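You operate a simulated robot arm through the tools that you are given. There is no shell and no other tool. Be economical: measure what you need, move in short steps, check, and stop when the job is done.

Carry out the task below with a simulated two-armed robot. There is one attempt and no reset: what you move stays moved.

TASK
Take the green printed block on the top of the long yellow-legged bench and put it away on the raised shelf of the teal stand. Then take the black end cover and leave it on the shelf under the stone slab. Then put the clear beaker from the top of the valve stack bench on top of the small yellow block. Then put two of the black cradles from the top of the valve stack bench on the lower deck of the blue trolley. Then put the steel adapter ring on the top of the valve stack bench away on the steel side table. Then put the cream tin on the top of the shipping bench away on the grey pillar shelf. Then take the round grey housing from the top of the shipping bench and leave it on the square silver plate there. Then put the handled carton on the top of the shipping bench away on the low end of the roller shelf. Then fetch the black rubber ring from the top of the shipping bench and set it on the top of the yellow packing bench. Then take the white ring on the top of the shipping bench and put it away on the top of the long yellow-legged bench. Then take the black motor housing that says "52" from the top of the shipping bench and put it on the lower shelf of the yellow motor stand. Then take the green rag and leave it on the top of the blue marking bench. Do these in the order given. Set down upright: clear beaker, black cradle, cream tin, handled carton, black motor housing.

The check looks at the end state, three seconds after you hand in, the way a careful person would. Anything else that was tipped, shoved, dropped, spilled or broken makes it a failure. A push-on lid holds only when it is set on centred and level and pressed home; a screw cap is set on level and turned clockwise until tight.

THE ROBOT
Two 7-joint arms with fingered hands on one trunk, on a base that drives. Base frame: it is fixed to the floor where the robot stands at the start and does not move with it; the origin is under the middle of the robot, x ahead of it, y to its left, z up; the surface under the hand at the start is at about z = 800. Units: mm, rad, N and s.
The left shoulder is at the start at [32, 187, 1332], the right one opposite. With the tool pointing down near the work surface each hand reaches from about 100 to 680 mm from the robot's upright axis, wherever it stands, measured 20 degrees to its own side. Places, roughly: black cradle [-3500, 1750, 750]; black end cover (7x7x4 cm) [500, -1200, 800]; black motor housing [-5000, 1750, 750]; black rubber ring (4x4x2 cm) [-4400, 1800, 700]; clear beaker [-2500, 1750, 750]; cream tin (6x6x7 cm) [-3900, 2000, 800]; green printed block [750, 0, 750]; green rag (7x10x4 cm) [-5100, 2100, 700]; grey pillar shelf (15x37 cm) [-9340, -360, 1560]; handled carton [-4000, 1750, 750]; low end of the roller shelf (20x22 cm) [-8820, 4260, 620]; lower deck of the blue trolley [-5200, -800, 200]; lower shelf of the yellow motor stand [-9200, 600, 200]; raised shelf of the teal stand (46x17 cm) [-4140, 4400, 880]; round grey housing [-4000, 2000, 750]; shelf under the stone slab [600, 1700, 200]; small yellow block (6x6x5 cm) [-2600, 2000, 800]; square silver plate [-4500, 1750, 750]; steel adapter ring [-3500, 2250, 750]; steel side table (29x17 cm) [-6320, -2520, 700]; top of the blue marking bench [-6600, 4400, 800]; top of the long yellow-legged bench [700, -600, 800]; top of the yellow packing bench [-6200, -1000, 800]; white ring [-4750, 1750, 750]. Payload 3.6 kg a hand.
The tool frame of a hand sits at the grasp point between the pads (the TCP): z along the fingers, y along the line on which they close. The tips reach 26 mm beyond it. Largest opening 88 mm; the body of the gripper starts 30 mm behind the TCP. The gripper is a hand of 3 fingers: y runs from the thumb to the fingers, the wrist lies at [-17, -98, -164] in the tool frame, and closing takes about 1.5 s.
Orientation is told as [roll, pitch, yaw] about the base's x, y, z axes, in that order, counted from this pose: with the fingers straight down and the wrist toward the robot, the tool's x, y and z point along [0, 1, 0], [1, 0, 0] and [0, 0, -1] of the base frame.

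THE INTERFACE
- The arms move only by the tool apply_moves. It takes "left_moves", "right_moves" or both (then of equal length, played together; a hand with none holds still); each is a list of rows, each a list of 7 numbers: the gripper command, from -1 (fully open) to 1 (shut), values between in proportion, then the shift along the tool's x, y, z in units of 250 mm (1.0 is 250 mm), then the turn, a rotation vector about the tool's x, y, z in units of 90 degrees (1.0 is 90 degrees). In form: [[hand, dx, dy, dz, ax, ay, az], ...]. A call has 1 to 12 rows; each row is the pose to reach, as a shift and turn from the pose commanded when the call began, along the tool's axes at that moment. A call with a number of a shift or a turn outside -1 to 1 is refused whole. Rows are played at 5 a second. More than 50 mm and 0.15 rad between two rows, or a gripper value outside its range, and nothing of the call is played. A pose out of reach is approached as far as the arm can. The call stops where the force on the tool passes 40 N (or 10 N more than at its start, if that is more) or the arm is blocked; 0.2 s more then pass. Each finger travels about 153 mm/s and halts on what it meets, pressing with about 23 N; the grip force reading is that of the motor and also rises with nothing between the fingers. The clock runs only during rows and for 0.2 s after the last one: add rows that repeat a pose to give the fingers time. It gives the time, the measured TCP pose, the force on the tool (base axes), the opening and the grip force at its end, in the units of the frame above (readings bear some noise), with the torque about the TCP (base axes, N m) and any sound that the robot's microphone picked up, and new pictures: "show" is both (left out), scene, wrist or none (wrist: the cameras of the hands that moved).
- Cameras (640 x 400 px; columns grow to the right, rows downward): "scene" is now at [228.1, 12.6, 1245.4]; the picture's right is [0.14, -0.99, 0.00], its down [-0.44, -0.06, -0.90] and it looks along [0.89, 0.13, -0.44] (base axes); focal length 214 px, centre (320, 200). "left" rides on the left gripper at [-56, -80, -102] in its tool frame; the picture's right is [-0.73, -0.32, 0.60], its down [0.62, -0.67, 0.41] and it looks along [0.27, 0.68, 0.69] (tool axes); focal length 247 px, centre (320, 200). "right" rides on the right gripper at [56, -80, -102] in its tool frame; the picture's right is [-0.73, 0.32, -0.60], its down [-0.62, -0.66, 0.41] and it looks along [-0.27, 0.68, 0.69] (tool axes); focal length 247 px, centre (320, 200). There is no depth. A picture from a camera that has moved, and an enlarged one, comes with that camera's place and axes in the base frame and with its lens.
- lift_body(by): slides the trunk up (or, below 0, down) by that many mm; the arms and the scene camera ride with it, the base frame stays. It gives what a move gives, with no picture.
- steer(legs): drives the robot by 1 to 6 legs, each [ahead, left, turn to the left] in mm, mm and rad, along the robot's own axes; the way and the turn of a leg run together, so that a leg with both is an arc; at most 1500 mm and 3.142 rad a leg. The arms and the cameras ride along, it lands a little off, and it stops where it bumps. It gives what a move gives, and a new picture of the scene camera.
- hand_shape(shape, hand): the hand has 3 fingers and takes this shape, open, in about a second: jaw (thumb against the fingers, like two jaws); tri (thumb and two fingers); tip (a fingertip pinch); poke (one finger out to press); point (the index stretched); flat (the hand flat); cup (the hand cupped); fist (a fist). The gripper value then closes the fingers along that shape, each until it touches; the sizes above hold for jaw. It gives what a move gives, with no picture.
- pan_tilt(pan, tilt): turns the head with the scene camera to pan (to the left, within 1.047 rad either way) and tilt (down, from -0.506 to 1.204), counted from straight ahead of the robot. It gives what a move gives, and a new picture of the scene camera.
- inspect(camera, box): a new picture of the part [left, top, right, bottom] of that camera's present view, enlarged. The clock stands still meanwhile.
- close_job(): hands the job in; it is judged then, once.

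Work in short steps. Places have to be worked out from the pictures, the camera data and where the tool is seen: move nearer, look again, correct. Check each grasp and each placing, and mend what went wrong. You have 588 turns and 360 pictures in all, those below and enlarged ones among them. Open the grippers and draw the arms clear of the work before you hand the job in, unless the task says otherwise.

The tools are called by a JSON object that holds its "op" and its "data". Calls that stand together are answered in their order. apply_moves: Moves the arms, as the interface text tells. Its arguments: {"type":"object","properties":{"left_moves":{"type":"array","items":{"type":"array","items":{"type":"number"}}},"right_moves":{"type":"array","items":{"type":"array","items":{"type":"number"}}},"show":{"type":"string","enum":["both","scene","wrist","none"]}},"required":[]} The other tools are called the same way: lift_body (by) slides the trunk up or down; hand_shape (shape, hand) gives the hand a shape; steer (legs) drives the base; pan_tilt (pan, tilt) turns the head that bears the scene camera; inspect (camera, box) takes an enlarged picture of a part of a camera's view; close_job () hands the job in.

At the start:

```text
time: 0.0
left_eef_pos: [367.1, 255.2, 1114.3]
left_tcp_rot: [0.0, -0.001, -0.002]
left_force: [0.4, -0.8, -0.4]
left_torque: [-0.03, 0.0, -0.01]
left_width: 87.9
left_grip_force: 0.0
left_shape: jaw
right_eef_pos: [545.3, -169.0, 1119.8]
right_tcp_rot: [-0.001, 0.0, 0.0]
right_force: [0.2, 0.7, 0.0]
right_torque: [-0.01, 0.01, 0.02]
right_width: 87.7
right_grip_force: 0.1
right_shape: jaw
trunk travel left (down, up): [-474.0, 283.0]
robot x, y, heading: [-2.4, 1.3, -0.0]
head pan, tilt: [0.145, 0.457]
```

scene: 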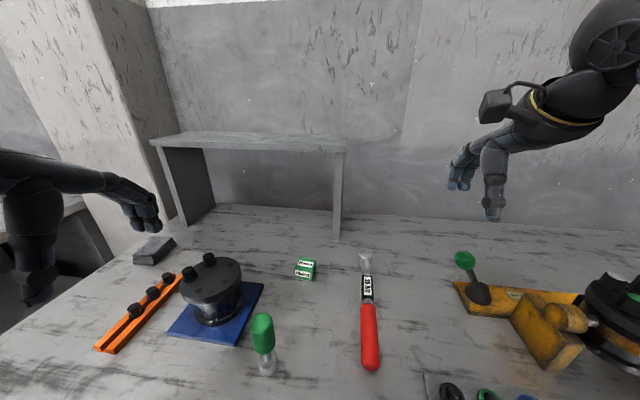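
right: 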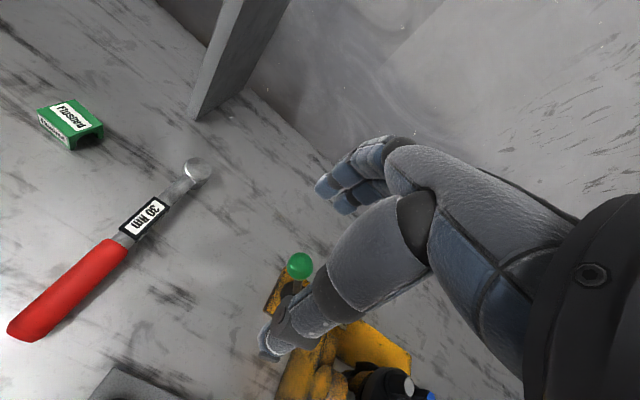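
left: 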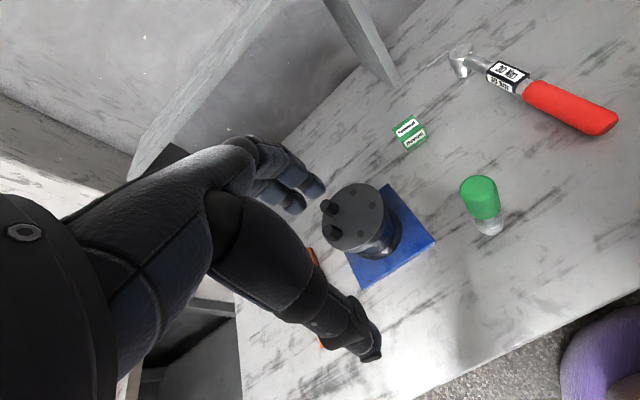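

The block is at about (664, 114, 815) by both cameras, within the left arm's reach. I bring the left hand over toward it, staying high.

{"op": "apply_moves", "data": {"left_moves": [[-1, -0.083, 0.16, 0.08, 0, 0, 0], [-1, -0.167, 0.32, 0.16, 0, 0, 0], [-1, -0.25, 0.48, 0.24, 0, 0, 0], [-1, -0.333, 0.64, 0.32, 0, 0, 0], [-1, -0.417, 0.8, 0.4, 0, 0, 0], [-1, -0.5, 0.96, 0.48, 0, 0, 0], [-1, -0.5, 0.96, 0.48, 0, 0, 0]], "show": "wrist"}}

```text
time: 1.6
left_eef_pos: [607.4, 131.2, 996.6]
left_tcp_rot: [0.002, -0.001, 0.0]
left_force: [-0.5, 0.4, -1.1]
left_torque: [0.02, -0.03, 0.01]
left_width: 87.9
left_grip_force: 0.0
left_shape: jaw
right_eef_pos: [544.7, -169.9, 1119.9]
right_tcp_rot: [0.0, 0.001, -0.002]
right_force: [-0.4, 0.2, 0.5]
right_torque: [0.0, 0.02, 0.0]
right_width: 87.8
right_grip_force: 0.2
right_shape: jaw
trunk travel left (down, up): [-474.0, 283.0]
robot x, y, heading: [-0.7, -1.0, 0.003]
head pan, tilt: [0.145, 0.457]
camera left: at [527.2, 75.8, 1096.9], right [-0.32, -0.73, -0.6], down [-0.66, 0.62, -0.41], along [0.68, 0.27, -0.69], focal length 247 px, centre (320, 200)
```

left: 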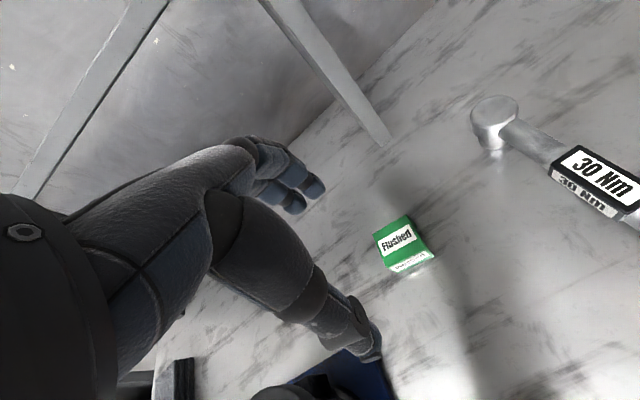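

Block is in view; zoom for its orientation and size.

{"op": "inspect", "data": {"camera": "left", "box": [350, 200, 460, 290]}}

```text
4.44 times, centred on (405, 245) of left
camera zoom: at [527.2, 75.8, 1096.9], right [-0.32, -0.73, -0.6], down [-0.66, 0.62, -0.41], along [0.68, 0.27, -0.69], focal length 1098 px, centre (-58, 0)
```

zoom: 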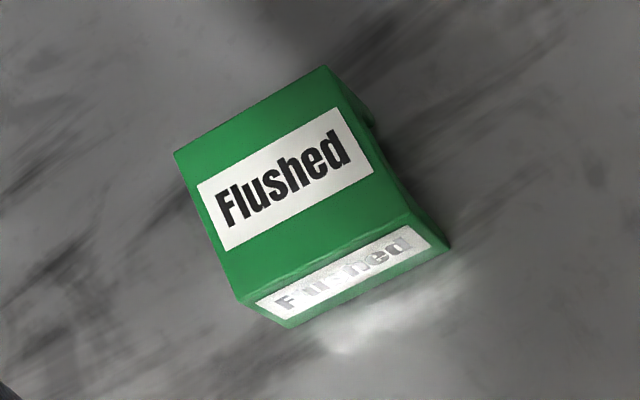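

Block is about 46×46×32 mm, centre (660, 116), yaw about −0.1. I go down straddling it along x, with TCP at z≈832.

{"op": "apply_moves", "data": {"left_moves": [[-1, -0.03, 0.11, 0.05, 0, 0, 0.03], [-1, -0.06, 0.211, 0.1, 0, 0, 0.064], [-1, -0.06, 0.211, 0.25, 0, 0, 0.064], [-1, -0.06, 0.211, 0.4, 0, 0, 0.064], [-1, -0.06, 0.211, 0.55, 0, 0, 0.064], [-1, -0.06, 0.211, 0.655, 0, 0, 0.064], [-1, -0.06, 0.211, 0.655, 0, 0, 0.064]], "show": "wrist"}}

```text
time: 3.2
left_eef_pos: [633.1, 124.9, 857.2]
left_tcp_rot: [-0.002, -0.004, -0.101]
left_force: [0.3, -1.7, 3.5]
left_torque: [-0.06, -0.22, -0.1]
left_width: 87.8
left_grip_force: 0.1
left_shape: jaw
left hand out of reach, approached as far as the arm can: row 4, 5, 6, 7
right_eef_pos: [544.5, -169.2, 1119.2]
right_tcp_rot: [-0.001, -0.001, 0.0]
right_force: [-1.1, 0.6, 0.1]
right_torque: [0.0, 0.03, 0.01]
right_width: 87.8
right_grip_force: 0.0
right_shape: jaw
trunk travel left (down, up): [-474.0, 283.0]
robot x, y, heading: [-0.1, 1.0, 0.005]
head pan, tilt: [0.145, 0.457]
camera left: at [547.1, 77.1, 958.2], right [-0.39, -0.7, -0.6], down [-0.6, 0.69, -0.41], along [0.7, 0.2, -0.68], focal length 247 px, centre (320, 200)
```

left: 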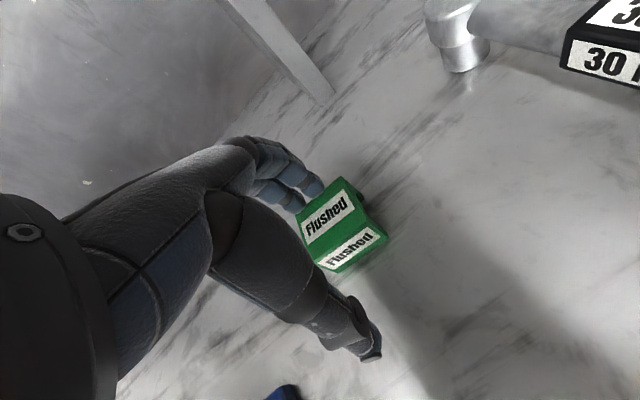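

Arm ran out of reach short of the block. I raise the hand, then lower the trunk to gain reach.

{"op": "apply_moves", "data": {"left_moves": [[-1, 0, -0.1, -0.18, 0, 0, 0], [-1, 0, -0.1, -0.36, 0, 0, 0], [-1, 0, -0.1, -0.54, 0, 0, 0], [-1, 0, -0.1, -0.6, 0, 0, 0]], "show": "none"}}

{"op": "lift_body", "data": {"by": -120}}

```text
refused: row 1 steps farther than a row can; nothing moved
```

```text
time: 3.9
left_eef_pos: [645.1, 121.9, 823.6]
left_tcp_rot: [-0.004, -0.029, -0.104]
left_force: [-7.0, 0.8, 16.8]
left_torque: [-0.02, -0.52, -0.01]
left_width: 87.1
left_grip_force: 0.0
left_shape: jaw
right_eef_pos: [545.4, -170.1, 1076.0]
right_tcp_rot: [-0.003, 0.001, -0.001]
right_force: [0.2, -0.3, -0.3]
right_torque: [-0.02, 0.01, 0.02]
right_width: 87.8
right_grip_force: 0.1
right_shape: jaw
trunk travel left (down, up): [-432.0, 325.0]
robot x, y, heading: [3.5, 0.8, 0.004]
head pan, tilt: [0.145, 0.457]
stopped: the force on the tool passed its limit at 55 N (the readings are from after the stop); the commanded pose is now the measured one
```

The raise was refused and the lowering trunk pressed the hand down on something. I raise straight up gently and look.

{"op": "apply_moves", "data": {"left_moves": [[-1, 0, 0, -0.15, 0, 0, 0], [-1, 0, 0, -0.3, 0, 0, 0], [-1, 0, 0, -0.45, 0, 0, 0], [-1, 0, 0, -0.45, 0, 0, 0]], "show": "wrist"}}

```text
time: 4.9
left_eef_pos: [688.2, 114.1, 914.9]
left_tcp_rot: [-0.004, -0.019, -0.103]
left_force: [-0.1, 0.6, -0.1]
left_torque: [-0.01, 0.0, 0.03]
left_width: 87.9
left_grip_force: 0.1
left_shape: jaw
left hand out of reach, approached as far as the arm can: row 1, 2, 3, 4
right_eef_pos: [545.6, -170.6, 1075.6]
right_tcp_rot: [-0.001, 0.004, -0.001]
right_force: [-1.2, 0.0, 0.3]
right_torque: [-0.01, -0.01, 0.01]
right_width: 87.6
right_grip_force: 0.0
right_shape: jaw
trunk travel left (down, up): [-432.0, 325.0]
robot x, y, heading: [1.0, 1.7, 0.004]
head pan, tilt: [0.145, 0.457]
camera left: at [599.9, 66.9, 1014.1], right [-0.38, -0.7, -0.6], down [-0.59, 0.69, -0.43], along [0.71, 0.19, -0.68], focal length 247 px, centre (320, 200)
```

left: 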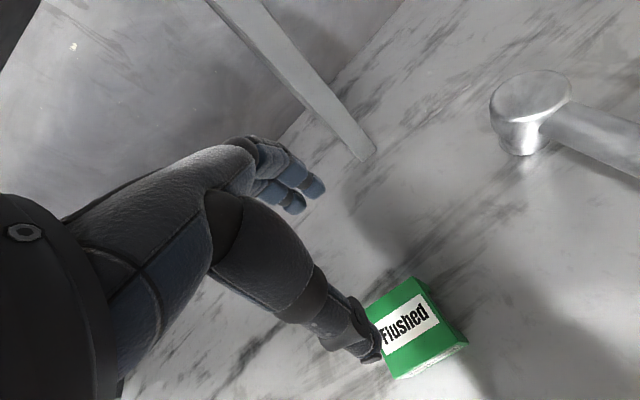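

Block sits still flat at about (650, 113). I pull the hand back and up a bit, then lower the trunk further for reach.

{"op": "apply_moves", "data": {"left_moves": [[-1, 0, -0.1, -0.05, 0, 0, 0], [-1, 0, -0.2, -0.1, 0, 0, 0], [-1, 0, -0.3, -0.15, 0, 0, 0], [-1, 0, -0.3, -0.15, 0, 0, 0]], "show": "none"}}

```text
time: 5.9
left_eef_pos: [686.9, 111.9, 915.5]
left_tcp_rot: [-0.004, -0.02, -0.103]
left_force: [0.0, -0.9, -1.0]
left_torque: [0.01, 0.01, -0.02]
left_width: 87.8
left_grip_force: 0.2
left_shape: jaw
left hand out of reach, approached as far as the arm can: row 1, 2, 3, 4
right_eef_pos: [545.7, -169.9, 1075.8]
right_tcp_rot: [0.0, 0.004, 0.001]
right_force: [-0.3, -0.5, -0.8]
right_torque: [0.0, 0.03, 0.01]
right_width: 87.6
right_grip_force: 0.1
right_shape: jaw
trunk travel left (down, up): [-432.0, 325.0]
robot x, y, heading: [-0.5, 0.9, -0.006]
head pan, tilt: [0.145, 0.457]
```

Still reported out of reach, so I pull back much further.

{"op": "apply_moves", "data": {"left_moves": [[-1, 0, -0.19, 0, 0, 0, 0], [-1, 0, -0.38, 0, 0, 0, 0], [-1, 0, -0.57, 0, 0, 0, 0], [-1, 0, -0.76, 0, 0, 0, 0], [-1, 0, -0.76, 0, 0, 0, 0]], "show": "none"}}

```text
time: 7.1
left_eef_pos: [644.4, 97.3, 830.5]
left_tcp_rot: [-0.004, -0.022, -0.104]
left_force: [0.7, 0.3, 0.0]
left_torque: [-0.01, -0.01, 0.0]
left_width: 87.7
left_grip_force: 0.0
left_shape: jaw
left hand out of reach, approached as far as the arm can: row 1, 2, 3, 4, 5
right_eef_pos: [546.5, -169.6, 1076.2]
right_tcp_rot: [-0.003, 0.002, 0.0]
right_force: [-0.1, -0.2, 0.5]
right_torque: [-0.03, -0.02, 0.01]
right_width: 87.6
right_grip_force: 0.0
right_shape: jaw
trunk travel left (down, up): [-432.0, 325.0]
robot x, y, heading: [0.3, 2.2, -0.002]
head pan, tilt: [0.145, 0.457]
```

The hand came down oddly to z=830 near the block; look before anything else.

{"op": "inspect", "data": {"camera": "left", "box": [0, 0, 640, 400]}}

{"op": "inspect", "data": {"camera": "scene", "box": [0, 0, 640, 400]}}

```text
1.00 times, centred on (320, 200) of left (not enlarged: the box is as wide or as high as the picture)
camera zoom: at [555.5, 49.4, 930.5], right [-0.38, -0.7, -0.6], down [-0.59, 0.69, -0.43], along [0.71, 0.19, -0.67], focal length 247 px, centre (320, 200)
```

zoom: 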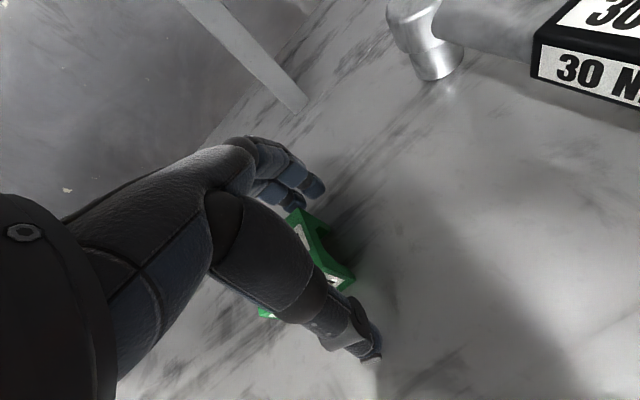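

```text
1.00 times, centred on (320, 200) of scene (not enlarged: the box is as wide or as high as the picture)
camera zoom: at [231.7, 12.7, 1201.6], right [0.14, -0.99, 0.0], down [-0.44, -0.06, -0.9], along [0.89, 0.13, -0.44], focal length 214 px, centre (320, 200)
```

zoom: 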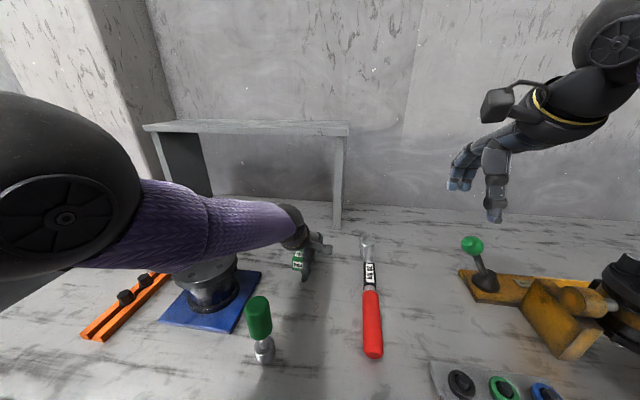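

The block is between thumb and fingers but about 16 mm to the left of centre. I shift the base left 16 mm.

{"op": "steer", "data": {"legs": [[4, 16, 0]]}}

```text
time: 7.9
left_eef_pos: [646.0, 113.8, 830.6]
left_tcp_rot: [-0.004, -0.021, -0.103]
left_force: [-0.4, 0.0, 0.7]
left_torque: [-0.03, 0.02, -0.01]
left_width: 88.2
left_grip_force: 0.0
left_shape: jaw
right_eef_pos: [550.3, -152.8, 1076.3]
right_tcp_rot: [-0.003, 0.004, 0.0]
right_force: [-0.8, 0.2, -0.3]
right_torque: [-0.06, -0.01, 0.02]
right_width: 87.6
right_grip_force: 0.0
right_shape: jaw
trunk travel left (down, up): [-432.0, 325.0]
robot x, y, heading: [2.1, 16.4, -0.001]
head pan, tilt: [0.145, 0.457]
camera scene: at [235.9, 29.9, 1201.5], right [0.14, -0.99, 0.0], down [-0.44, -0.06, -0.9], along [0.89, 0.13, -0.44], focal length 214 px, centre (320, 200)
```

scene: 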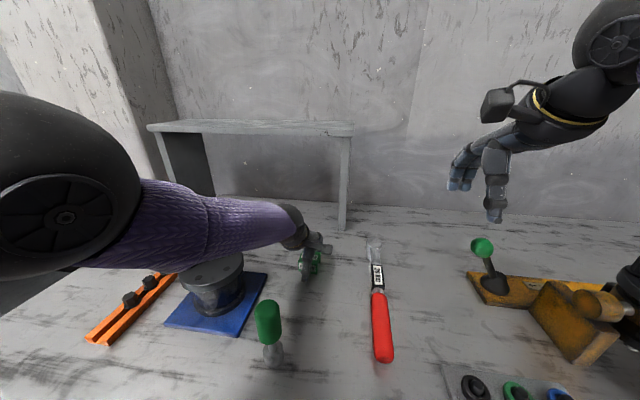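

Centred now. Close the hand.

{"op": "apply_moves", "data": {"left_moves": [[1, 0, 0, 0, 0, 0, 0], [1, 0, 0, 0, 0, 0, 0], [1, 0, 0, 0, 0, 0, 0], [1, 0, 0, 0, 0, 0, 0], [1, 0, 0, 0, 0, 0, 0], [1, 0, 0, 0, 0, 0, 0], [1, 0, 0, 0, 0, 0, 0], [1, 0, 0, 0, 0, 0, 0]], "show": "wrist"}}

```text
time: 9.7
left_eef_pos: [647.1, 113.6, 830.5]
left_tcp_rot: [-0.005, -0.02, -0.103]
left_force: [0.1, -0.4, -0.5]
left_torque: [0.03, 0.02, -0.01]
left_width: 39.9
left_grip_force: 22.9
left_shape: jaw
right_eef_pos: [550.3, -154.5, 1075.7]
right_tcp_rot: [-0.003, 0.004, 0.0]
right_force: [0.4, -0.4, -0.5]
right_torque: [0.0, 0.02, 0.02]
right_width: 87.8
right_grip_force: 0.0
right_shape: jaw
trunk travel left (down, up): [-432.0, 325.0]
robot x, y, heading: [4.6, 17.5, 0.007]
head pan, tilt: [0.145, 0.457]
camera left: at [559.6, 65.4, 930.8], right [-0.38, -0.7, -0.6], down [-0.59, 0.69, -0.43], along [0.71, 0.19, -0.67], focal length 247 px, centre (320, 200)
```

left: 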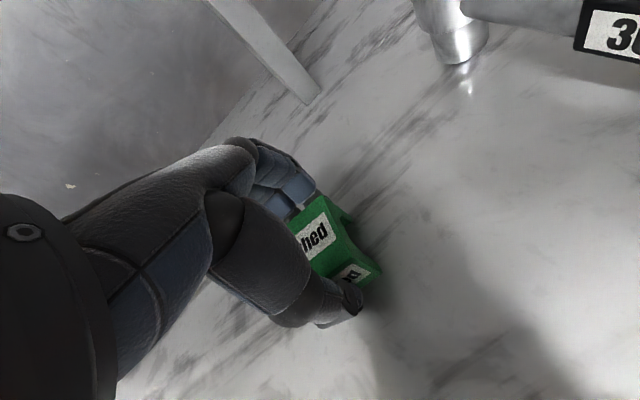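

Gripped (width 40 mm). Lift with the trunk so the reach limit doesn't matter.

{"op": "lift_body", "data": {"by": 250}}

```text
time: 12.3
left_eef_pos: [648.4, 112.6, 1105.2]
left_tcp_rot: [0.0, -0.058, -0.102]
left_force: [0.3, -1.0, 0.4]
left_torque: [-0.02, 0.03, 0.0]
left_width: 40.3
left_grip_force: 22.8
left_shape: jaw
right_eef_pos: [551.1, -153.3, 1326.1]
right_tcp_rot: [-0.003, 0.004, 0.0]
right_force: [-0.2, -0.4, 0.4]
right_torque: [-0.02, -0.01, -0.01]
right_width: 87.8
right_grip_force: 0.0
right_shape: jaw
trunk travel left (down, up): [-682.0, 75.0]
robot x, y, heading: [4.0, 15.4, 0.003]
head pan, tilt: [0.145, 0.457]
```

Now draw both arms in for driving.

{"op": "apply_moves", "data": {"left_moves": [[1, 0.04, -0.18, 0, 0, 0, 0], [1, 0.08, -0.36, 0, 0, 0, 0], [1, 0.12, -0.54, 0, 0, 0, 0], [1, 0.16, -0.72, 0, 0, 0, 0], [1, 0.2, -0.9, 0, 0, 0, 0], [1, 0.2, -0.9, 0, 0, 0, 0]], "right_moves": [[-1, -0.04, -0.18, 0, 0, 0, 0], [-1, -0.08, -0.36, 0, 0, 0, 0], [-1, -0.12, -0.54, 0, 0, 0, 0], [-1, -0.16, -0.72, 0, 0, 0, 0], [-1, -0.2, -0.9, 0, 0, 0, 0], [-1, -0.2, -0.9, 0, 0, 0, 0]], "show": "none"}}

```text
time: 13.7
left_eef_pos: [429.8, 185.7, 1089.5]
left_tcp_rot: [-0.001, -0.057, -0.104]
left_force: [0.2, -0.1, -1.2]
left_torque: [0.0, -0.01, 0.01]
left_width: 39.4
left_grip_force: 22.7
left_shape: jaw
right_eef_pos: [357.5, -200.3, 1320.4]
right_tcp_rot: [-0.002, 0.005, 0.0]
right_force: [1.0, 0.4, 0.4]
right_torque: [-0.02, -0.02, -0.01]
right_width: 88.0
right_grip_force: 0.1
right_shape: jaw
right hand out of reach, approached as far as the arm can: row 5, 6
trunk travel left (down, up): [-682.0, 75.0]
robot x, y, heading: [4.1, 11.4, -0.001]
head pan, tilt: [0.145, 0.457]
```

Draw the left hand in a bit more, then back away from the bench and turn to see the room.

{"op": "apply_moves", "data": {"left_moves": [[1, 0.04, -0.18, 0, 0, 0, 0], [1, 0.1, -0.36, 0, 0, 0, 0]], "show": "none"}}

{"op": "steer", "data": {"legs": [[-600, 0, 0], [0, 0, 2.4]]}}

{"op": "pan_tilt", "data": {"pan": 0, "tilt": 0.25}}

```text
time: 14.3
left_eef_pos: [342.9, 220.7, 1084.7]
left_tcp_rot: [0.001, -0.059, -0.103]
left_force: [0.6, 0.5, -0.4]
left_torque: [0.02, -0.04, 0.03]
left_width: 39.8
left_grip_force: 23.1
left_shape: jaw
right_eef_pos: [356.0, -199.5, 1320.5]
right_tcp_rot: [-0.001, 0.004, -0.001]
right_force: [0.1, 0.2, 0.2]
right_torque: [-0.01, -0.01, 0.02]
right_width: 87.8
right_grip_force: 0.0
right_shape: jaw
trunk travel left (down, up): [-682.0, 75.0]
robot x, y, heading: [-0.6, 17.1, 0.005]
head pan, tilt: [0.145, 0.457]
```

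```text
time: 23.3
left_eef_pos: [-982.6, 97.1, 1083.7]
left_tcp_rot: [0.0, -0.058, 2.289]
left_force: [-0.4, 0.5, -0.2]
left_torque: [-0.04, 0.0, -0.03]
left_width: 39.3
left_grip_force: 23.4
left_shape: jaw
right_eef_pos: [-705.9, 413.2, 1321.0]
right_tcp_rot: [-0.001, 0.003, 2.39]
right_force: [0.1, 0.2, 0.1]
right_torque: [0.02, -0.01, -0.04]
right_width: 87.6
right_grip_force: 0.1
right_shape: jaw
trunk travel left (down, up): [-682.0, 75.0]
robot x, y, heading: [-592.5, 16.5, 2.389]
head pan, tilt: [0.145, 0.457]
camera scene: at [-765.4, 155.8, 1457.6], right [0.57, 0.82, 0.0], down [0.36, -0.25, -0.9], along [-0.74, 0.51, -0.44], focal length 214 px, centre (320, 200)
```

scene: 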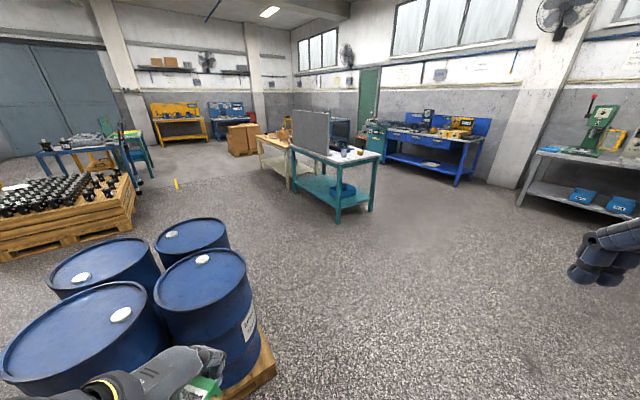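

```text
time: 24.1
left_eef_pos: [-982.5, 97.1, 1084.3]
left_tcp_rot: [0.0, -0.057, 2.29]
left_force: [0.1, 0.9, -0.7]
left_torque: [-0.04, 0.0, 0.03]
left_width: 39.4
left_grip_force: 23.4
left_shape: jaw
right_eef_pos: [-704.4, 414.3, 1320.8]
right_tcp_rot: [0.0, 0.004, 2.391]
right_force: [0.5, 0.3, -0.6]
right_torque: [-0.03, -0.03, -0.01]
right_width: 87.9
right_grip_force: 0.1
right_shape: jaw
trunk travel left (down, up): [-682.0, 75.0]
robot x, y, heading: [-591.7, 16.4, 2.389]
head pan, tilt: [0.0, 0.25]
camera scene: at [-758.3, 167.2, 1476.8], right [0.68, 0.73, 0.0], down [0.18, -0.17, -0.97], along [-0.71, 0.66, -0.25], focal length 214 px, centre (320, 200)
```

scene: 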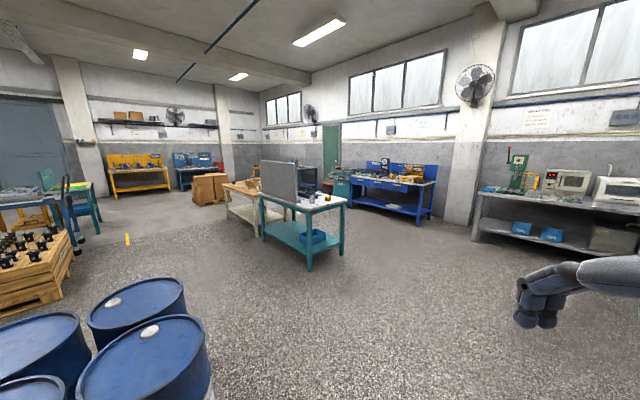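

The teal table's end is at x≈−2555, y 1630–2290; the blue wall bench spans x −3950..−2320 with front y≈4130; aisle between is free. Drive to (−2000, 3100) first.

{"op": "steer", "data": {"legs": [[0, 0, -0.389], [1500, 0, 0], [1500, 0, 0], [390, 0, 0], [0, 0, 1.0]]}}

```text
time: 44.2
left_eef_pos: [-2341.0, 2970.2, 1084.8]
left_tcp_rot: [-0.001, -0.058, 2.863]
left_force: [0.1, 0.0, -0.6]
left_torque: [0.04, 0.04, 0.0]
left_width: 39.1
left_grip_force: 23.5
left_shape: jaw
right_eef_pos: [-2280.1, 3387.2, 1321.2]
right_tcp_rot: [-0.001, 0.003, 2.967]
right_force: [-1.0, -0.2, -0.9]
right_torque: [0.0, 0.0, -0.03]
right_width: 87.8
right_grip_force: 0.1
right_shape: jaw
trunk travel left (down, up): [-682.0, 75.0]
robot x, y, heading: [-1969.6, 3111.9, 2.968]
head pan, tilt: [0.0, 0.25]
camera scene: at [-2191.3, 3150.7, 1476.9], right [0.17, 0.98, 0.0], down [0.24, -0.04, -0.97], along [-0.95, 0.17, -0.25], focal length 214 px, centre (320, 200)
```

scene: 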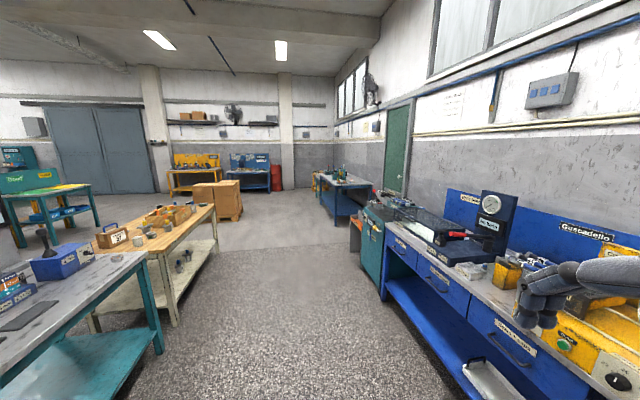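

Drive along the aisle to about (−4050, 3350) and turn to face the wall (+y).

{"op": "steer", "data": {"legs": [[0, 0, 0.056], [1500, 0, 0], [590, 0, 0], [0, 0, -1.453]]}}

{"op": "pan_tilt", "data": {"pan": 0, "tilt": 0.5}}

```text
time: 58.6
left_eef_pos: [-4237.0, 3753.6, 1085.0]
left_tcp_rot: [-0.001, -0.058, 1.437]
left_force: [0.2, -0.4, -0.9]
left_torque: [0.01, 0.02, 0.0]
left_width: 39.0
left_grip_force: 23.4
left_shape: jaw
right_eef_pos: [-3816.2, 3753.9, 1320.6]
right_tcp_rot: [0.0, 0.003, 1.541]
right_force: [0.7, -0.5, 0.6]
right_torque: [0.01, 0.01, 0.0]
right_width: 87.7
right_grip_force: 0.0
right_shape: jaw
trunk travel left (down, up): [-682.0, 75.0]
robot x, y, heading: [-4043.1, 3406.4, 1.542]
head pan, tilt: [0.0, 0.25]
camera scene: at [-4036.0, 3631.2, 1476.9], right [1.0, -0.03, 0.0], down [-0.01, -0.25, -0.97], along [0.03, 0.97, -0.25], focal length 214 px, centre (320, 200)
```

scene: 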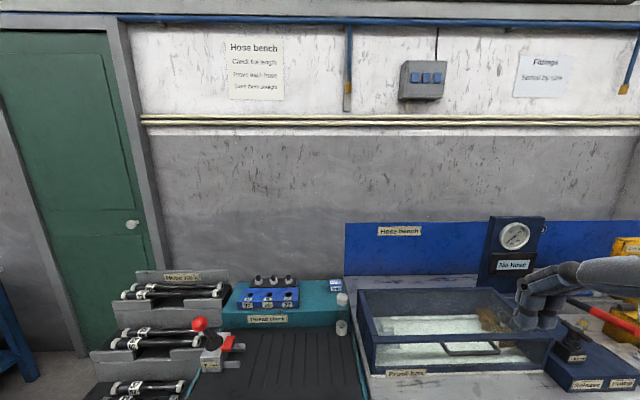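

```text
time: 59.4
left_eef_pos: [-4236.9, 3753.3, 1082.8]
left_tcp_rot: [0.0, -0.058, 1.438]
left_force: [0.4, -0.6, 0.3]
left_torque: [0.0, -0.02, -0.02]
left_width: 38.9
left_grip_force: 22.9
left_shape: jaw
right_eef_pos: [-3816.8, 3754.8, 1321.0]
right_tcp_rot: [-0.002, 0.003, 1.54]
right_force: [0.0, 0.0, 0.1]
right_torque: [0.01, 0.02, 0.0]
right_width: 87.8
right_grip_force: 0.0
right_shape: jaw
trunk travel left (down, up): [-682.0, 75.0]
robot x, y, heading: [-4041.4, 3407.6, 1.544]
head pan, tilt: [0.0, 0.499]
camera scene: at [-4036.0, 3628.9, 1453.8], right [1.0, -0.03, 0.0], down [-0.01, -0.48, -0.88], along [0.03, 0.88, -0.48], focal length 214 px, centre (320, 200)
```

scene: 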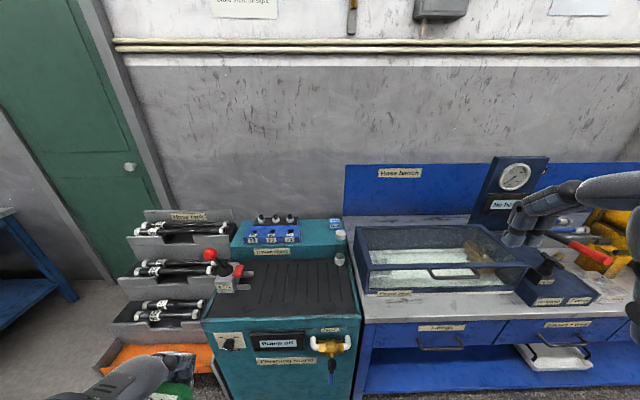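

The raised shelf is the teal ledge with the blue numbered rack. Zoom to see its free space.

{"op": "inspect", "data": {"camera": "scene", "box": [200, 180, 370, 300]}}

```text
3.33 times, centred on (285, 240) of scene
camera zoom: at [-4036.0, 3628.9, 1453.8], right [1.0, -0.03, 0.0], down [-0.01, -0.48, -0.88], along [0.03, 0.88, -0.48], focal length 715 px, centre (437, 67)
```

zoom: 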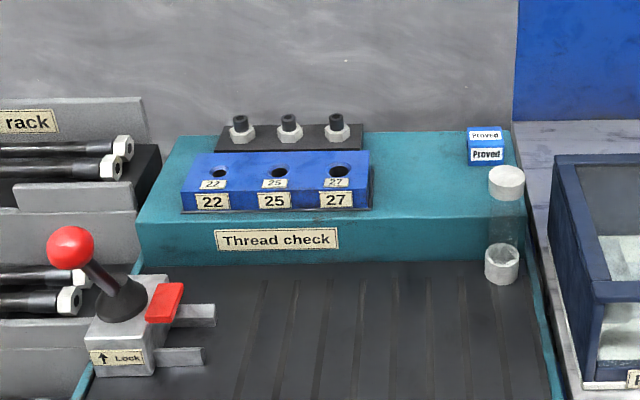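

The free spot on the ledge is around (−4030, 4390, 880), right of the rack. Raise the left hand 200 mm first, before lowering the trunk for reach.

{"op": "apply_moves", "data": {"left_moves": [[1, 0, 0, -0.19, 0.006, 0, 0], [1, 0, 0, -0.38, 0.012, 0, 0], [1, 0, 0, -0.57, 0.018, 0, 0], [1, 0, 0, -0.76, 0.024, 0, 0], [1, 0, 0, -0.8, 0.024, 0, 0], [1, 0, 0, -0.8, 0.024, 0, 0]], "show": "none"}}

```text
time: 60.8
left_eef_pos: [-4236.0, 3752.2, 1280.7]
left_tcp_rot: [0.001, -0.02, 1.437]
left_force: [-0.7, -0.7, 0.0]
left_torque: [0.0, 0.01, 0.01]
left_width: 38.9
left_grip_force: 23.3
left_shape: jaw
left hand out of reach, approached as far as the arm can: row 4, 5, 6
right_eef_pos: [-3815.6, 3754.8, 1321.7]
right_tcp_rot: [-0.002, 0.003, 1.542]
right_force: [0.0, 0.0, 0.0]
right_torque: [-0.03, 0.01, 0.03]
right_width: 87.8
right_grip_force: 0.1
right_shape: jaw
trunk travel left (down, up): [-682.0, 75.0]
robot x, y, heading: [-4039.6, 3404.4, 1.539]
head pan, tilt: [0.0, 0.499]
```

Now lower the trunk 250 mm, then drive ahead to y≈3735 and right to x≈−3900.

{"op": "lift_body", "data": {"by": -250}}

{"op": "steer", "data": {"legs": [[0, -140, 0.03], [330, 0, 0]]}}

```text
time: 63.4
left_eef_pos: [-4236.8, 3759.1, 1013.7]
left_tcp_rot: [-0.003, 0.024, 1.437]
left_force: [0.0, -0.1, -0.3]
left_torque: [0.01, 0.01, -0.02]
left_width: 39.0
left_grip_force: 22.5
left_shape: jaw
right_eef_pos: [-3816.8, 3762.2, 1056.0]
right_tcp_rot: [-0.001, 0.048, 1.542]
right_force: [0.2, 0.1, 0.1]
right_torque: [-0.01, 0.03, 0.01]
right_width: 87.9
right_grip_force: 0.1
right_shape: jaw
trunk travel left (down, up): [-432.0, 325.0]
robot x, y, heading: [-4042.6, 3407.0, 1.542]
head pan, tilt: [0.0, 0.499]
```

```text
time: 66.4
left_eef_pos: [-4111.7, 4080.1, 1013.5]
left_tcp_rot: [-0.003, 0.023, 1.472]
left_force: [-0.6, 0.1, 0.1]
left_torque: [-0.02, -0.01, 0.02]
left_width: 39.1
left_grip_force: 23.3
left_shape: jaw
right_eef_pos: [-3692.0, 4097.2, 1055.0]
right_tcp_rot: [-0.003, 0.048, 1.574]
right_force: [0.0, 0.6, 0.1]
right_torque: [-0.01, -0.01, -0.01]
right_width: 87.9
right_grip_force: 0.1
right_shape: jaw
trunk travel left (down, up): [-432.0, 325.0]
robot x, y, heading: [-3904.6, 3736.7, 1.572]
head pan, tilt: [0.0, 0.499]
camera scene: at [-3907.4, 3967.2, 1197.5], right [1.0, 0.0, 0.0], down [0.0, -0.48, -0.88], along [0.0, 0.88, -0.48], focal length 214 px, centre (320, 200)
```

scene: 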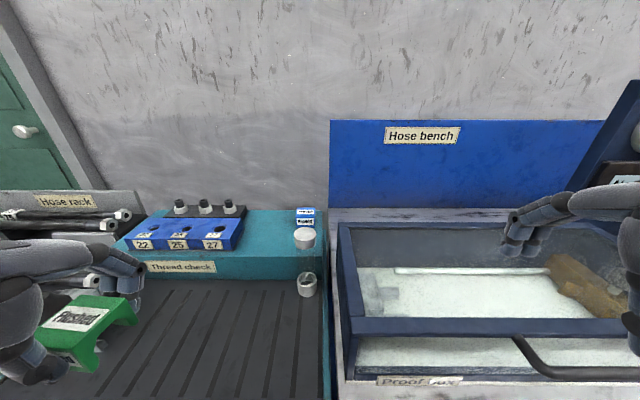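

Target on the ledge is (−4035, 4390). Move the block most of the way, staying above the ledge.

{"op": "apply_moves", "data": {"left_moves": [[1, -0.03, 0.16, 0.02, -0.005, 0, -0.012], [1, -0.06, 0.32, 0.04, -0.01, 0, -0.024], [1, -0.09, 0.48, 0.06, -0.016, 0, -0.036], [1, -0.12, 0.64, 0.08, -0.021, 0, -0.05], [1, -0.15, 0.8, 0.1, -0.027, 0, -0.063], [1, -0.184, 0.97, 0.12, -0.027, 0, -0.063], [1, -0.184, 0.97, 0.12, -0.027, 0, -0.063]], "show": "scene"}}

```text
time: 68.0
left_eef_pos: [-4042.2, 4316.9, 980.6]
left_tcp_rot: [-0.004, -0.02, 1.571]
left_force: [-0.3, 0.0, 0.6]
left_torque: [0.03, -0.03, -0.01]
left_width: 38.8
left_grip_force: 23.2
left_shape: jaw
right_eef_pos: [-3691.6, 4095.9, 1054.8]
right_tcp_rot: [-0.001, 0.048, 1.574]
right_force: [-0.9, -0.2, 0.3]
right_torque: [0.01, 0.01, 0.0]
right_width: 87.8
right_grip_force: 0.1
right_shape: jaw
trunk travel left (down, up): [-432.0, 325.0]
robot x, y, heading: [-3905.8, 3735.7, 1.574]
head pan, tilt: [0.0, 0.499]
camera scene: at [-3907.7, 3965.7, 1197.9], right [1.0, 0.0, 0.0], down [0.0, -0.48, -0.88], along [0.0, 0.88, -0.48], focal length 214 px, centre (320, 200)
```

scene: 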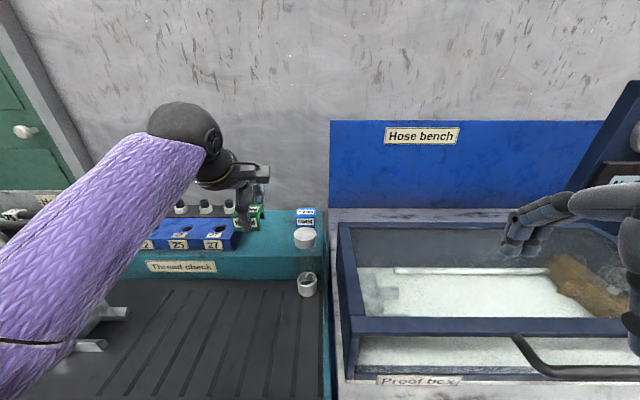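

Now forward 72 mm, then down to just above contact height.

{"op": "apply_moves", "data": {"left_moves": [[1, -0.02, 0.15, 0, 0, 0, 0], [1, -0.03, 0.29, 0, 0, 0, 0], [1, -0.03, 0.29, 0.1, 0, 0, 0], [1, -0.03, 0.29, 0.2, 0, 0, 0], [1, -0.03, 0.29, 0.27, 0, 0, 0], [1, -0.03, 0.29, 0.27, 0, 0, 0]], "show": "both"}}

```text
time: 69.4
left_eef_pos: [-4036.4, 4388.4, 913.0]
left_tcp_rot: [-0.004, -0.02, 1.57]
left_force: [0.4, 0.6, -0.1]
left_torque: [0.02, -0.01, -0.02]
left_width: 38.9
left_grip_force: 22.8
left_shape: jaw
right_eef_pos: [-3692.7, 4097.4, 1055.7]
right_tcp_rot: [-0.002, 0.048, 1.575]
right_force: [0.7, -0.1, 0.3]
right_torque: [0.01, -0.03, -0.02]
right_width: 87.9
right_grip_force: 0.0
right_shape: jaw
trunk travel left (down, up): [-432.0, 325.0]
robot x, y, heading: [-3904.6, 3735.5, 1.575]
head pan, tilt: [0.0, 0.499]
camera scene: at [-3907.4, 3966.2, 1197.7], right [1.0, 0.0, 0.0], down [0.0, -0.48, -0.88], along [0.0, 0.88, -0.48], focal length 214 px, centre (320, 200)
camera left: at [-3979.9, 4306.8, 1013.5], right [0.74, -0.31, -0.6], down [-0.62, -0.66, -0.43], along [-0.26, 0.69, -0.67], focal length 247 px, centre (320, 200)
```

scene: 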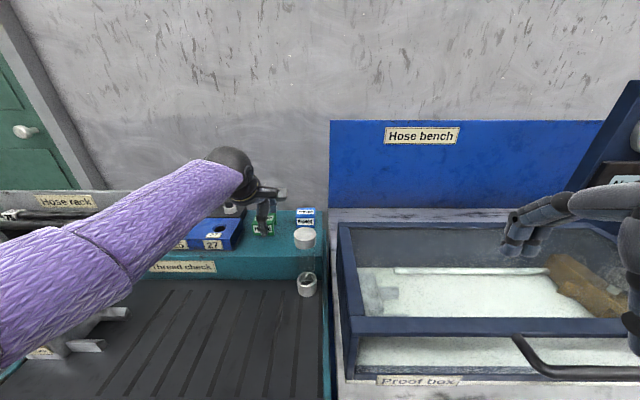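
left: 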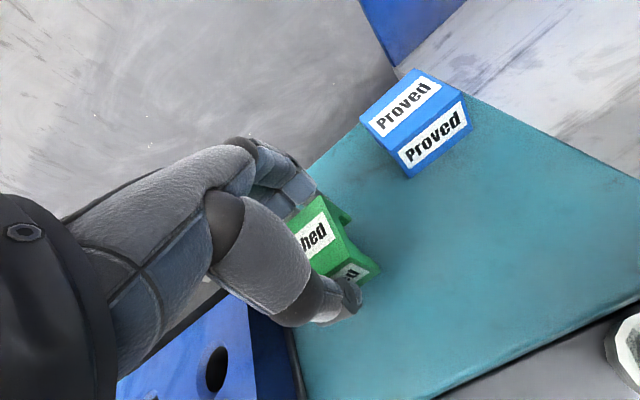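

Placed well above free area. Lower a few mm, open, then rise.

{"op": "apply_moves", "data": {"left_moves": [[1, 0, 0, 0.006, 0, 0, 0], [1, 0, 0, 0.01, 0, 0, 0], [-0.5, 0, 0, 0.01, 0, 0, 0], [-1, 0, 0, 0.01, 0, 0, 0], [-1, 0, 0, 0.01, 0, 0, 0], [-1, 0, 0, 0.01, 0, 0, 0], [-1, 0, 0, -0.1, 0, 0, 0], [-1, 0, 0, -0.25, 0, 0, 0], [-1, 0, 0, -0.4, 0, 0, 0], [-1, 0, -0.15, -0.45, 0, 0, 0], [-1, 0, -0.3, -0.45, 0, 0, 0], [-1, 0, -0.45, -0.45, 0, 0, 0]], "show": "wrist"}}

```text
time: 72.0
left_eef_pos: [-4034.5, 4273.3, 1026.4]
left_tcp_rot: [-0.003, -0.022, 1.571]
left_force: [0.5, 0.3, 0.0]
left_torque: [0.01, -0.01, -0.01]
left_width: 87.9
left_grip_force: 0.1
left_shape: jaw
right_eef_pos: [-3690.8, 4096.6, 1055.4]
right_tcp_rot: [-0.001, 0.048, 1.574]
right_force: [0.5, 0.2, 0.0]
right_torque: [0.02, 0.0, -0.05]
right_width: 87.8
right_grip_force: 0.0
right_shape: jaw
trunk travel left (down, up): [-432.0, 325.0]
robot x, y, heading: [-3904.4, 3737.0, 1.572]
head pan, tilt: [0.0, 0.499]
camera left: at [-3978.4, 4191.5, 1126.0], right [0.74, -0.31, -0.6], down [-0.62, -0.66, -0.43], along [-0.26, 0.69, -0.67], focal length 247 px, centre (320, 200)
```

left: 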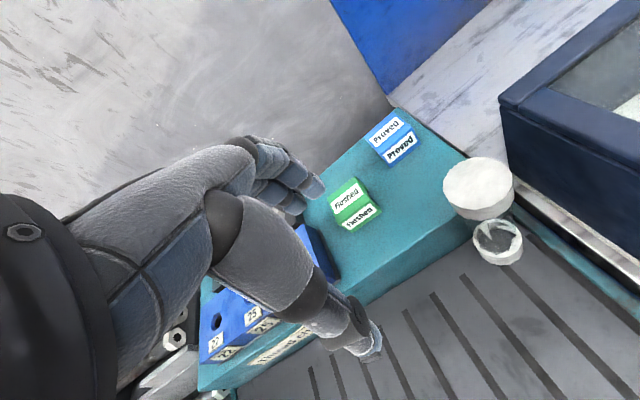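

Block placed properly. Draw the left hand back in toward the body, then drive back toward the long bench.

{"op": "apply_moves", "data": {"left_moves": [[-1, 0.03, -0.19, -0.03, 0, 0, 0], [-1, 0.06, -0.38, -0.06, 0, 0, 0], [-1, 0.1, -0.57, -0.1, 0, 0, 0], [-1, 0.15, -0.76, -0.14, 0, 0, 0]], "show": "none"}}

{"op": "steer", "data": {"legs": [[-480, 0, 0], [0, 0, -1.628], [1500, 0, 0], [408, 0, 0], [0, 0, -1.094], [1500, 0, 0]]}}

{"op": "steer", "data": {"legs": [[1500, 0, 0], [600, 0, 0], [0, 0, 0.9]]}}

```text
refused: row 4 steps farther than a row can; nothing moved
```

```text
time: 97.7
left_eef_pos: [-1069.2, 1326.3, 1025.6]
left_tcp_rot: [-0.003, -0.022, -1.159]
left_force: [0.2, -0.5, -0.3]
left_torque: [0.02, 0.0, 0.01]
left_width: 87.7
left_grip_force: 0.1
left_shape: jaw
right_eef_pos: [-1454.7, 1352.2, 1055.8]
right_tcp_rot: [-0.003, 0.048, -1.156]
right_force: [-0.1, -0.3, 0.7]
right_torque: [0.04, 0.01, -0.01]
right_width: 87.8
right_grip_force: 0.1
right_shape: jaw
trunk travel left (down, up): [-432.0, 325.0]
robot x, y, heading: [-1399.8, 1769.7, -1.156]
head pan, tilt: [0.0, 0.499]
camera scene: at [-1309.4, 1557.2, 1197.7], right [-0.91, -0.4, 0.0], down [-0.19, 0.44, -0.88], along [0.36, -0.8, -0.48], focal length 214 px, centre (320, 200)
```

scene: 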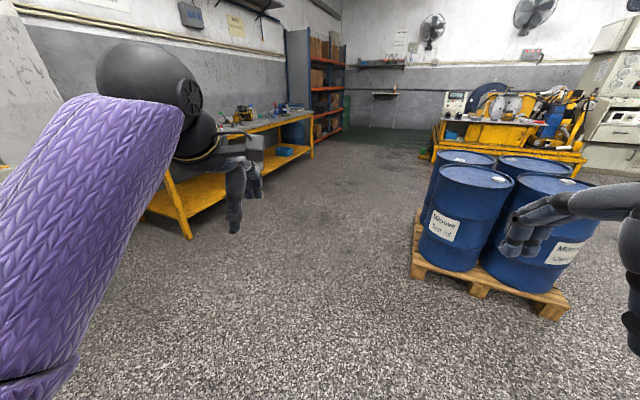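

```text
time: 110.5
left_eef_pos: [-14.6, -203.3, 1025.2]
left_tcp_rot: [-0.003, -0.019, -0.294]
left_force: [0.0, 0.3, 0.3]
left_torque: [0.0, 0.01, -0.03]
left_width: 88.0
left_grip_force: 0.2
left_shape: jaw
right_eef_pos: [-283.3, -479.0, 1055.6]
right_tcp_rot: [-0.002, 0.048, -0.288]
right_force: [0.3, 0.0, -0.2]
right_torque: [-0.01, 0.01, 0.04]
right_width: 87.9
right_grip_force: 0.1
right_shape: jaw
trunk travel left (down, up): [-432.0, 325.0]
robot x, y, heading: [-569.9, -167.1, -0.288]
head pan, tilt: [0.0, 0.499]
camera scene: at [-346.0, -235.4, 1197.7], right [-0.28, -0.96, 0.0], down [-0.46, 0.14, -0.88], along [0.84, -0.25, -0.48], focal length 214 px, centre (320, 200)
```

scene: 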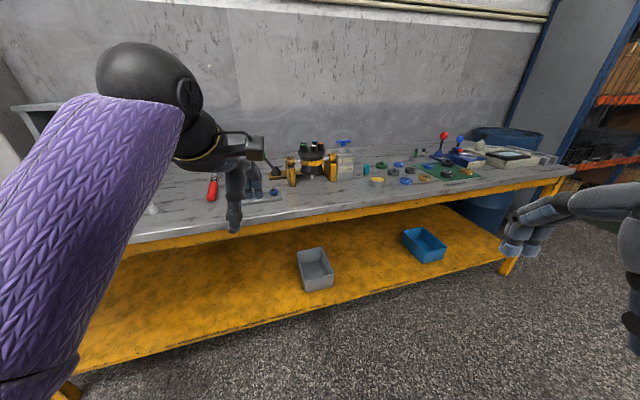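

Arms weren't drawn in (row refused), luckily no contact. Draw the left hand in now, then go beside the bench near y≈−1050.

{"op": "apply_moves", "data": {"left_moves": [[-1, 0.02, -0.18, 0, 0, 0, 0], [-1, 0.04, -0.36, 0, 0, 0, 0], [-1, 0.06, -0.54, 0, 0, 0, 0], [-1, 0.08, -0.72, 0, 0, 0, 0], [-1, 0.1, -0.9, 0, 0, 0, 0]], "show": "none"}}

{"op": "steer", "data": {"legs": [[0, 0, 0.29], [0, -880, 0], [350, 0, 0]]}}

```text
time: 111.7
left_eef_pos: [-200.5, -116.7, 1016.0]
left_tcp_rot: [0.03, -0.043, -0.287]
left_force: [-0.5, -0.2, -0.4]
left_torque: [-0.03, -0.03, 0.0]
left_width: 87.8
left_grip_force: 0.0
left_shape: jaw
left hand out of reach, approached as far as the arm can: row 5
right_eef_pos: [-282.6, -478.8, 1055.4]
right_tcp_rot: [0.0, 0.048, -0.288]
right_force: [-0.2, 0.4, 0.2]
right_torque: [-0.03, -0.01, 0.02]
right_width: 87.9
right_grip_force: 0.1
right_shape: jaw
trunk travel left (down, up): [-432.0, 325.0]
robot x, y, heading: [-572.0, -166.5, -0.29]
head pan, tilt: [0.0, 0.499]
```

```text
time: 119.1
left_eef_pos: [109.3, -901.5, 1007.5]
left_tcp_rot: [0.033, -0.019, -0.012]
left_force: [0.7, 0.1, 0.7]
left_torque: [-0.02, 0.0, -0.02]
left_width: 87.9
left_grip_force: 0.0
left_shape: jaw
right_eef_pos: [138.1, -1269.2, 1055.1]
right_tcp_rot: [-0.002, 0.048, -0.001]
right_force: [1.0, 0.1, -0.7]
right_torque: [-0.03, -0.03, -0.02]
right_width: 87.6
right_grip_force: 0.0
right_shape: jaw
trunk travel left (down, up): [-432.0, 325.0]
robot x, y, heading: [-220.8, -1050.2, 0.002]
head pan, tilt: [0.0, 0.499]
camera scene: at [9.5, -1053.9, 1197.5], right [0.0, -1.0, 0.0], down [-0.48, 0.0, -0.88], along [0.88, 0.0, -0.48], focal length 214 px, centre (320, 200)
```

scene: 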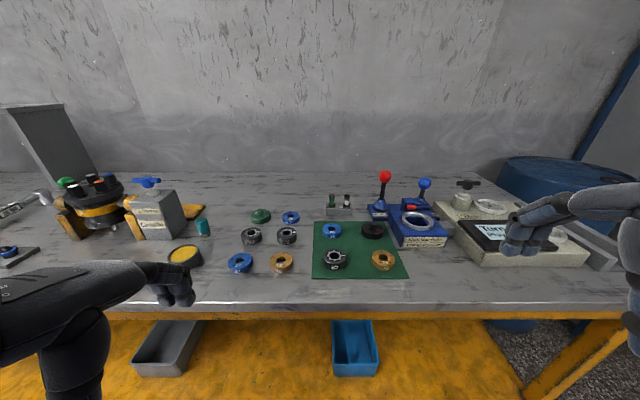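

Several round parts here. Zoom to identify the black end cover.

{"op": "inspect", "data": {"camera": "scene", "box": [220, 195, 420, 285]}}

```text
3.20 times, centred on (320, 240) of scene
camera zoom: at [9.5, -1053.9, 1197.5], right [0.0, -1.0, 0.0], down [-0.48, 0.0, -0.88], along [0.88, 0.0, -0.48], focal length 686 px, centre (320, 72)
```

zoom: 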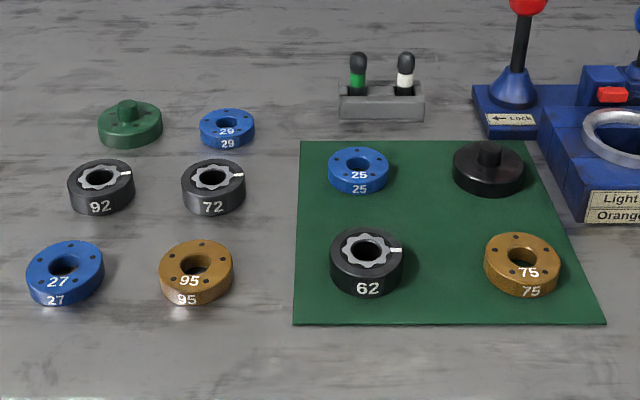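

The end cover is the black disc with a knob at about (514, −1208). Drive ahead 170 mm so the right arm reaches it.

{"op": "steer", "data": {"legs": [[170, 0, 0]]}}

```text
time: 120.6
left_eef_pos: [277.0, -900.8, 1008.6]
left_tcp_rot: [0.036, -0.02, -0.015]
left_force: [0.9, 0.1, -0.2]
left_torque: [0.01, 0.01, -0.01]
left_width: 87.9
left_grip_force: 0.0
left_shape: jaw
right_eef_pos: [305.1, -1271.2, 1054.7]
right_tcp_rot: [-0.002, 0.049, -0.005]
right_force: [0.8, -0.3, 0.6]
right_torque: [0.01, 0.02, 0.0]
right_width: 87.9
right_grip_force: 0.0
right_shape: jaw
trunk travel left (down, up): [-432.0, 325.0]
robot x, y, heading: [-55.8, -1054.1, -0.003]
head pan, tilt: [0.0, 0.499]
camera scene: at [178.1, -1055.1, 1197.4], right [0.0, -1.0, 0.0], down [-0.48, 0.0, -0.88], along [0.88, 0.0, -0.48], focal length 214 px, centre (320, 200)
```

scene: 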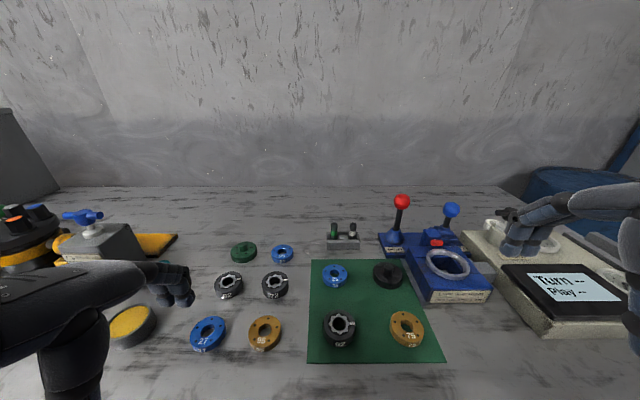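

Cover now estimated at (522, −1210). Move the right hand above it and look with the wrist camera.

{"op": "apply_moves", "data": {"right_moves": [[-1, 0.05, 0.164, 0.07, -0.006, 0, 0], [-1, 0.1, 0.328, 0.15, -0.012, 0, 0], [-1, 0.15, 0.492, 0.22, -0.02, 0, 0], [-1, 0.2, 0.656, 0.3, -0.025, 0, 0], [-1, 0.244, 0.82, 0.36, -0.031, 0, 0], [-1, 0.244, 0.82, 0.36, -0.031, 0, 0]], "show": "wrist"}}

```text
time: 122.0
left_eef_pos: [276.3, -901.6, 1008.1]
left_tcp_rot: [0.036, -0.02, -0.017]
left_force: [0.1, 0.0, 0.2]
left_torque: [0.01, 0.01, 0.02]
left_width: 87.7
left_grip_force: 0.1
left_shape: jaw
right_eef_pos: [505.4, -1212.8, 957.9]
right_tcp_rot: [-0.002, -0.002, -0.007]
right_force: [-0.2, 0.3, -0.5]
right_torque: [-0.05, 0.01, -0.02]
right_width: 87.8
right_grip_force: 0.0
right_shape: jaw
trunk travel left (down, up): [-432.0, 325.0]
robot x, y, heading: [-55.2, -1050.8, -0.005]
head pan, tilt: [0.0, 0.499]
camera right: at [425.0, -1156.5, 1060.1], right [0.31, -0.74, 0.6], down [-0.67, -0.62, -0.41], along [0.68, -0.27, -0.69], focal length 247 px, centre (320, 200)
```

right: 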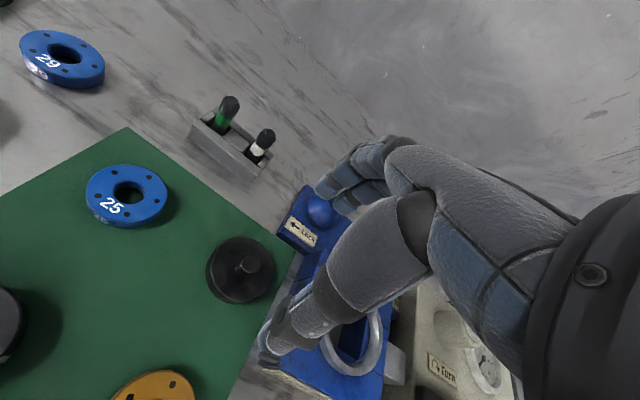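

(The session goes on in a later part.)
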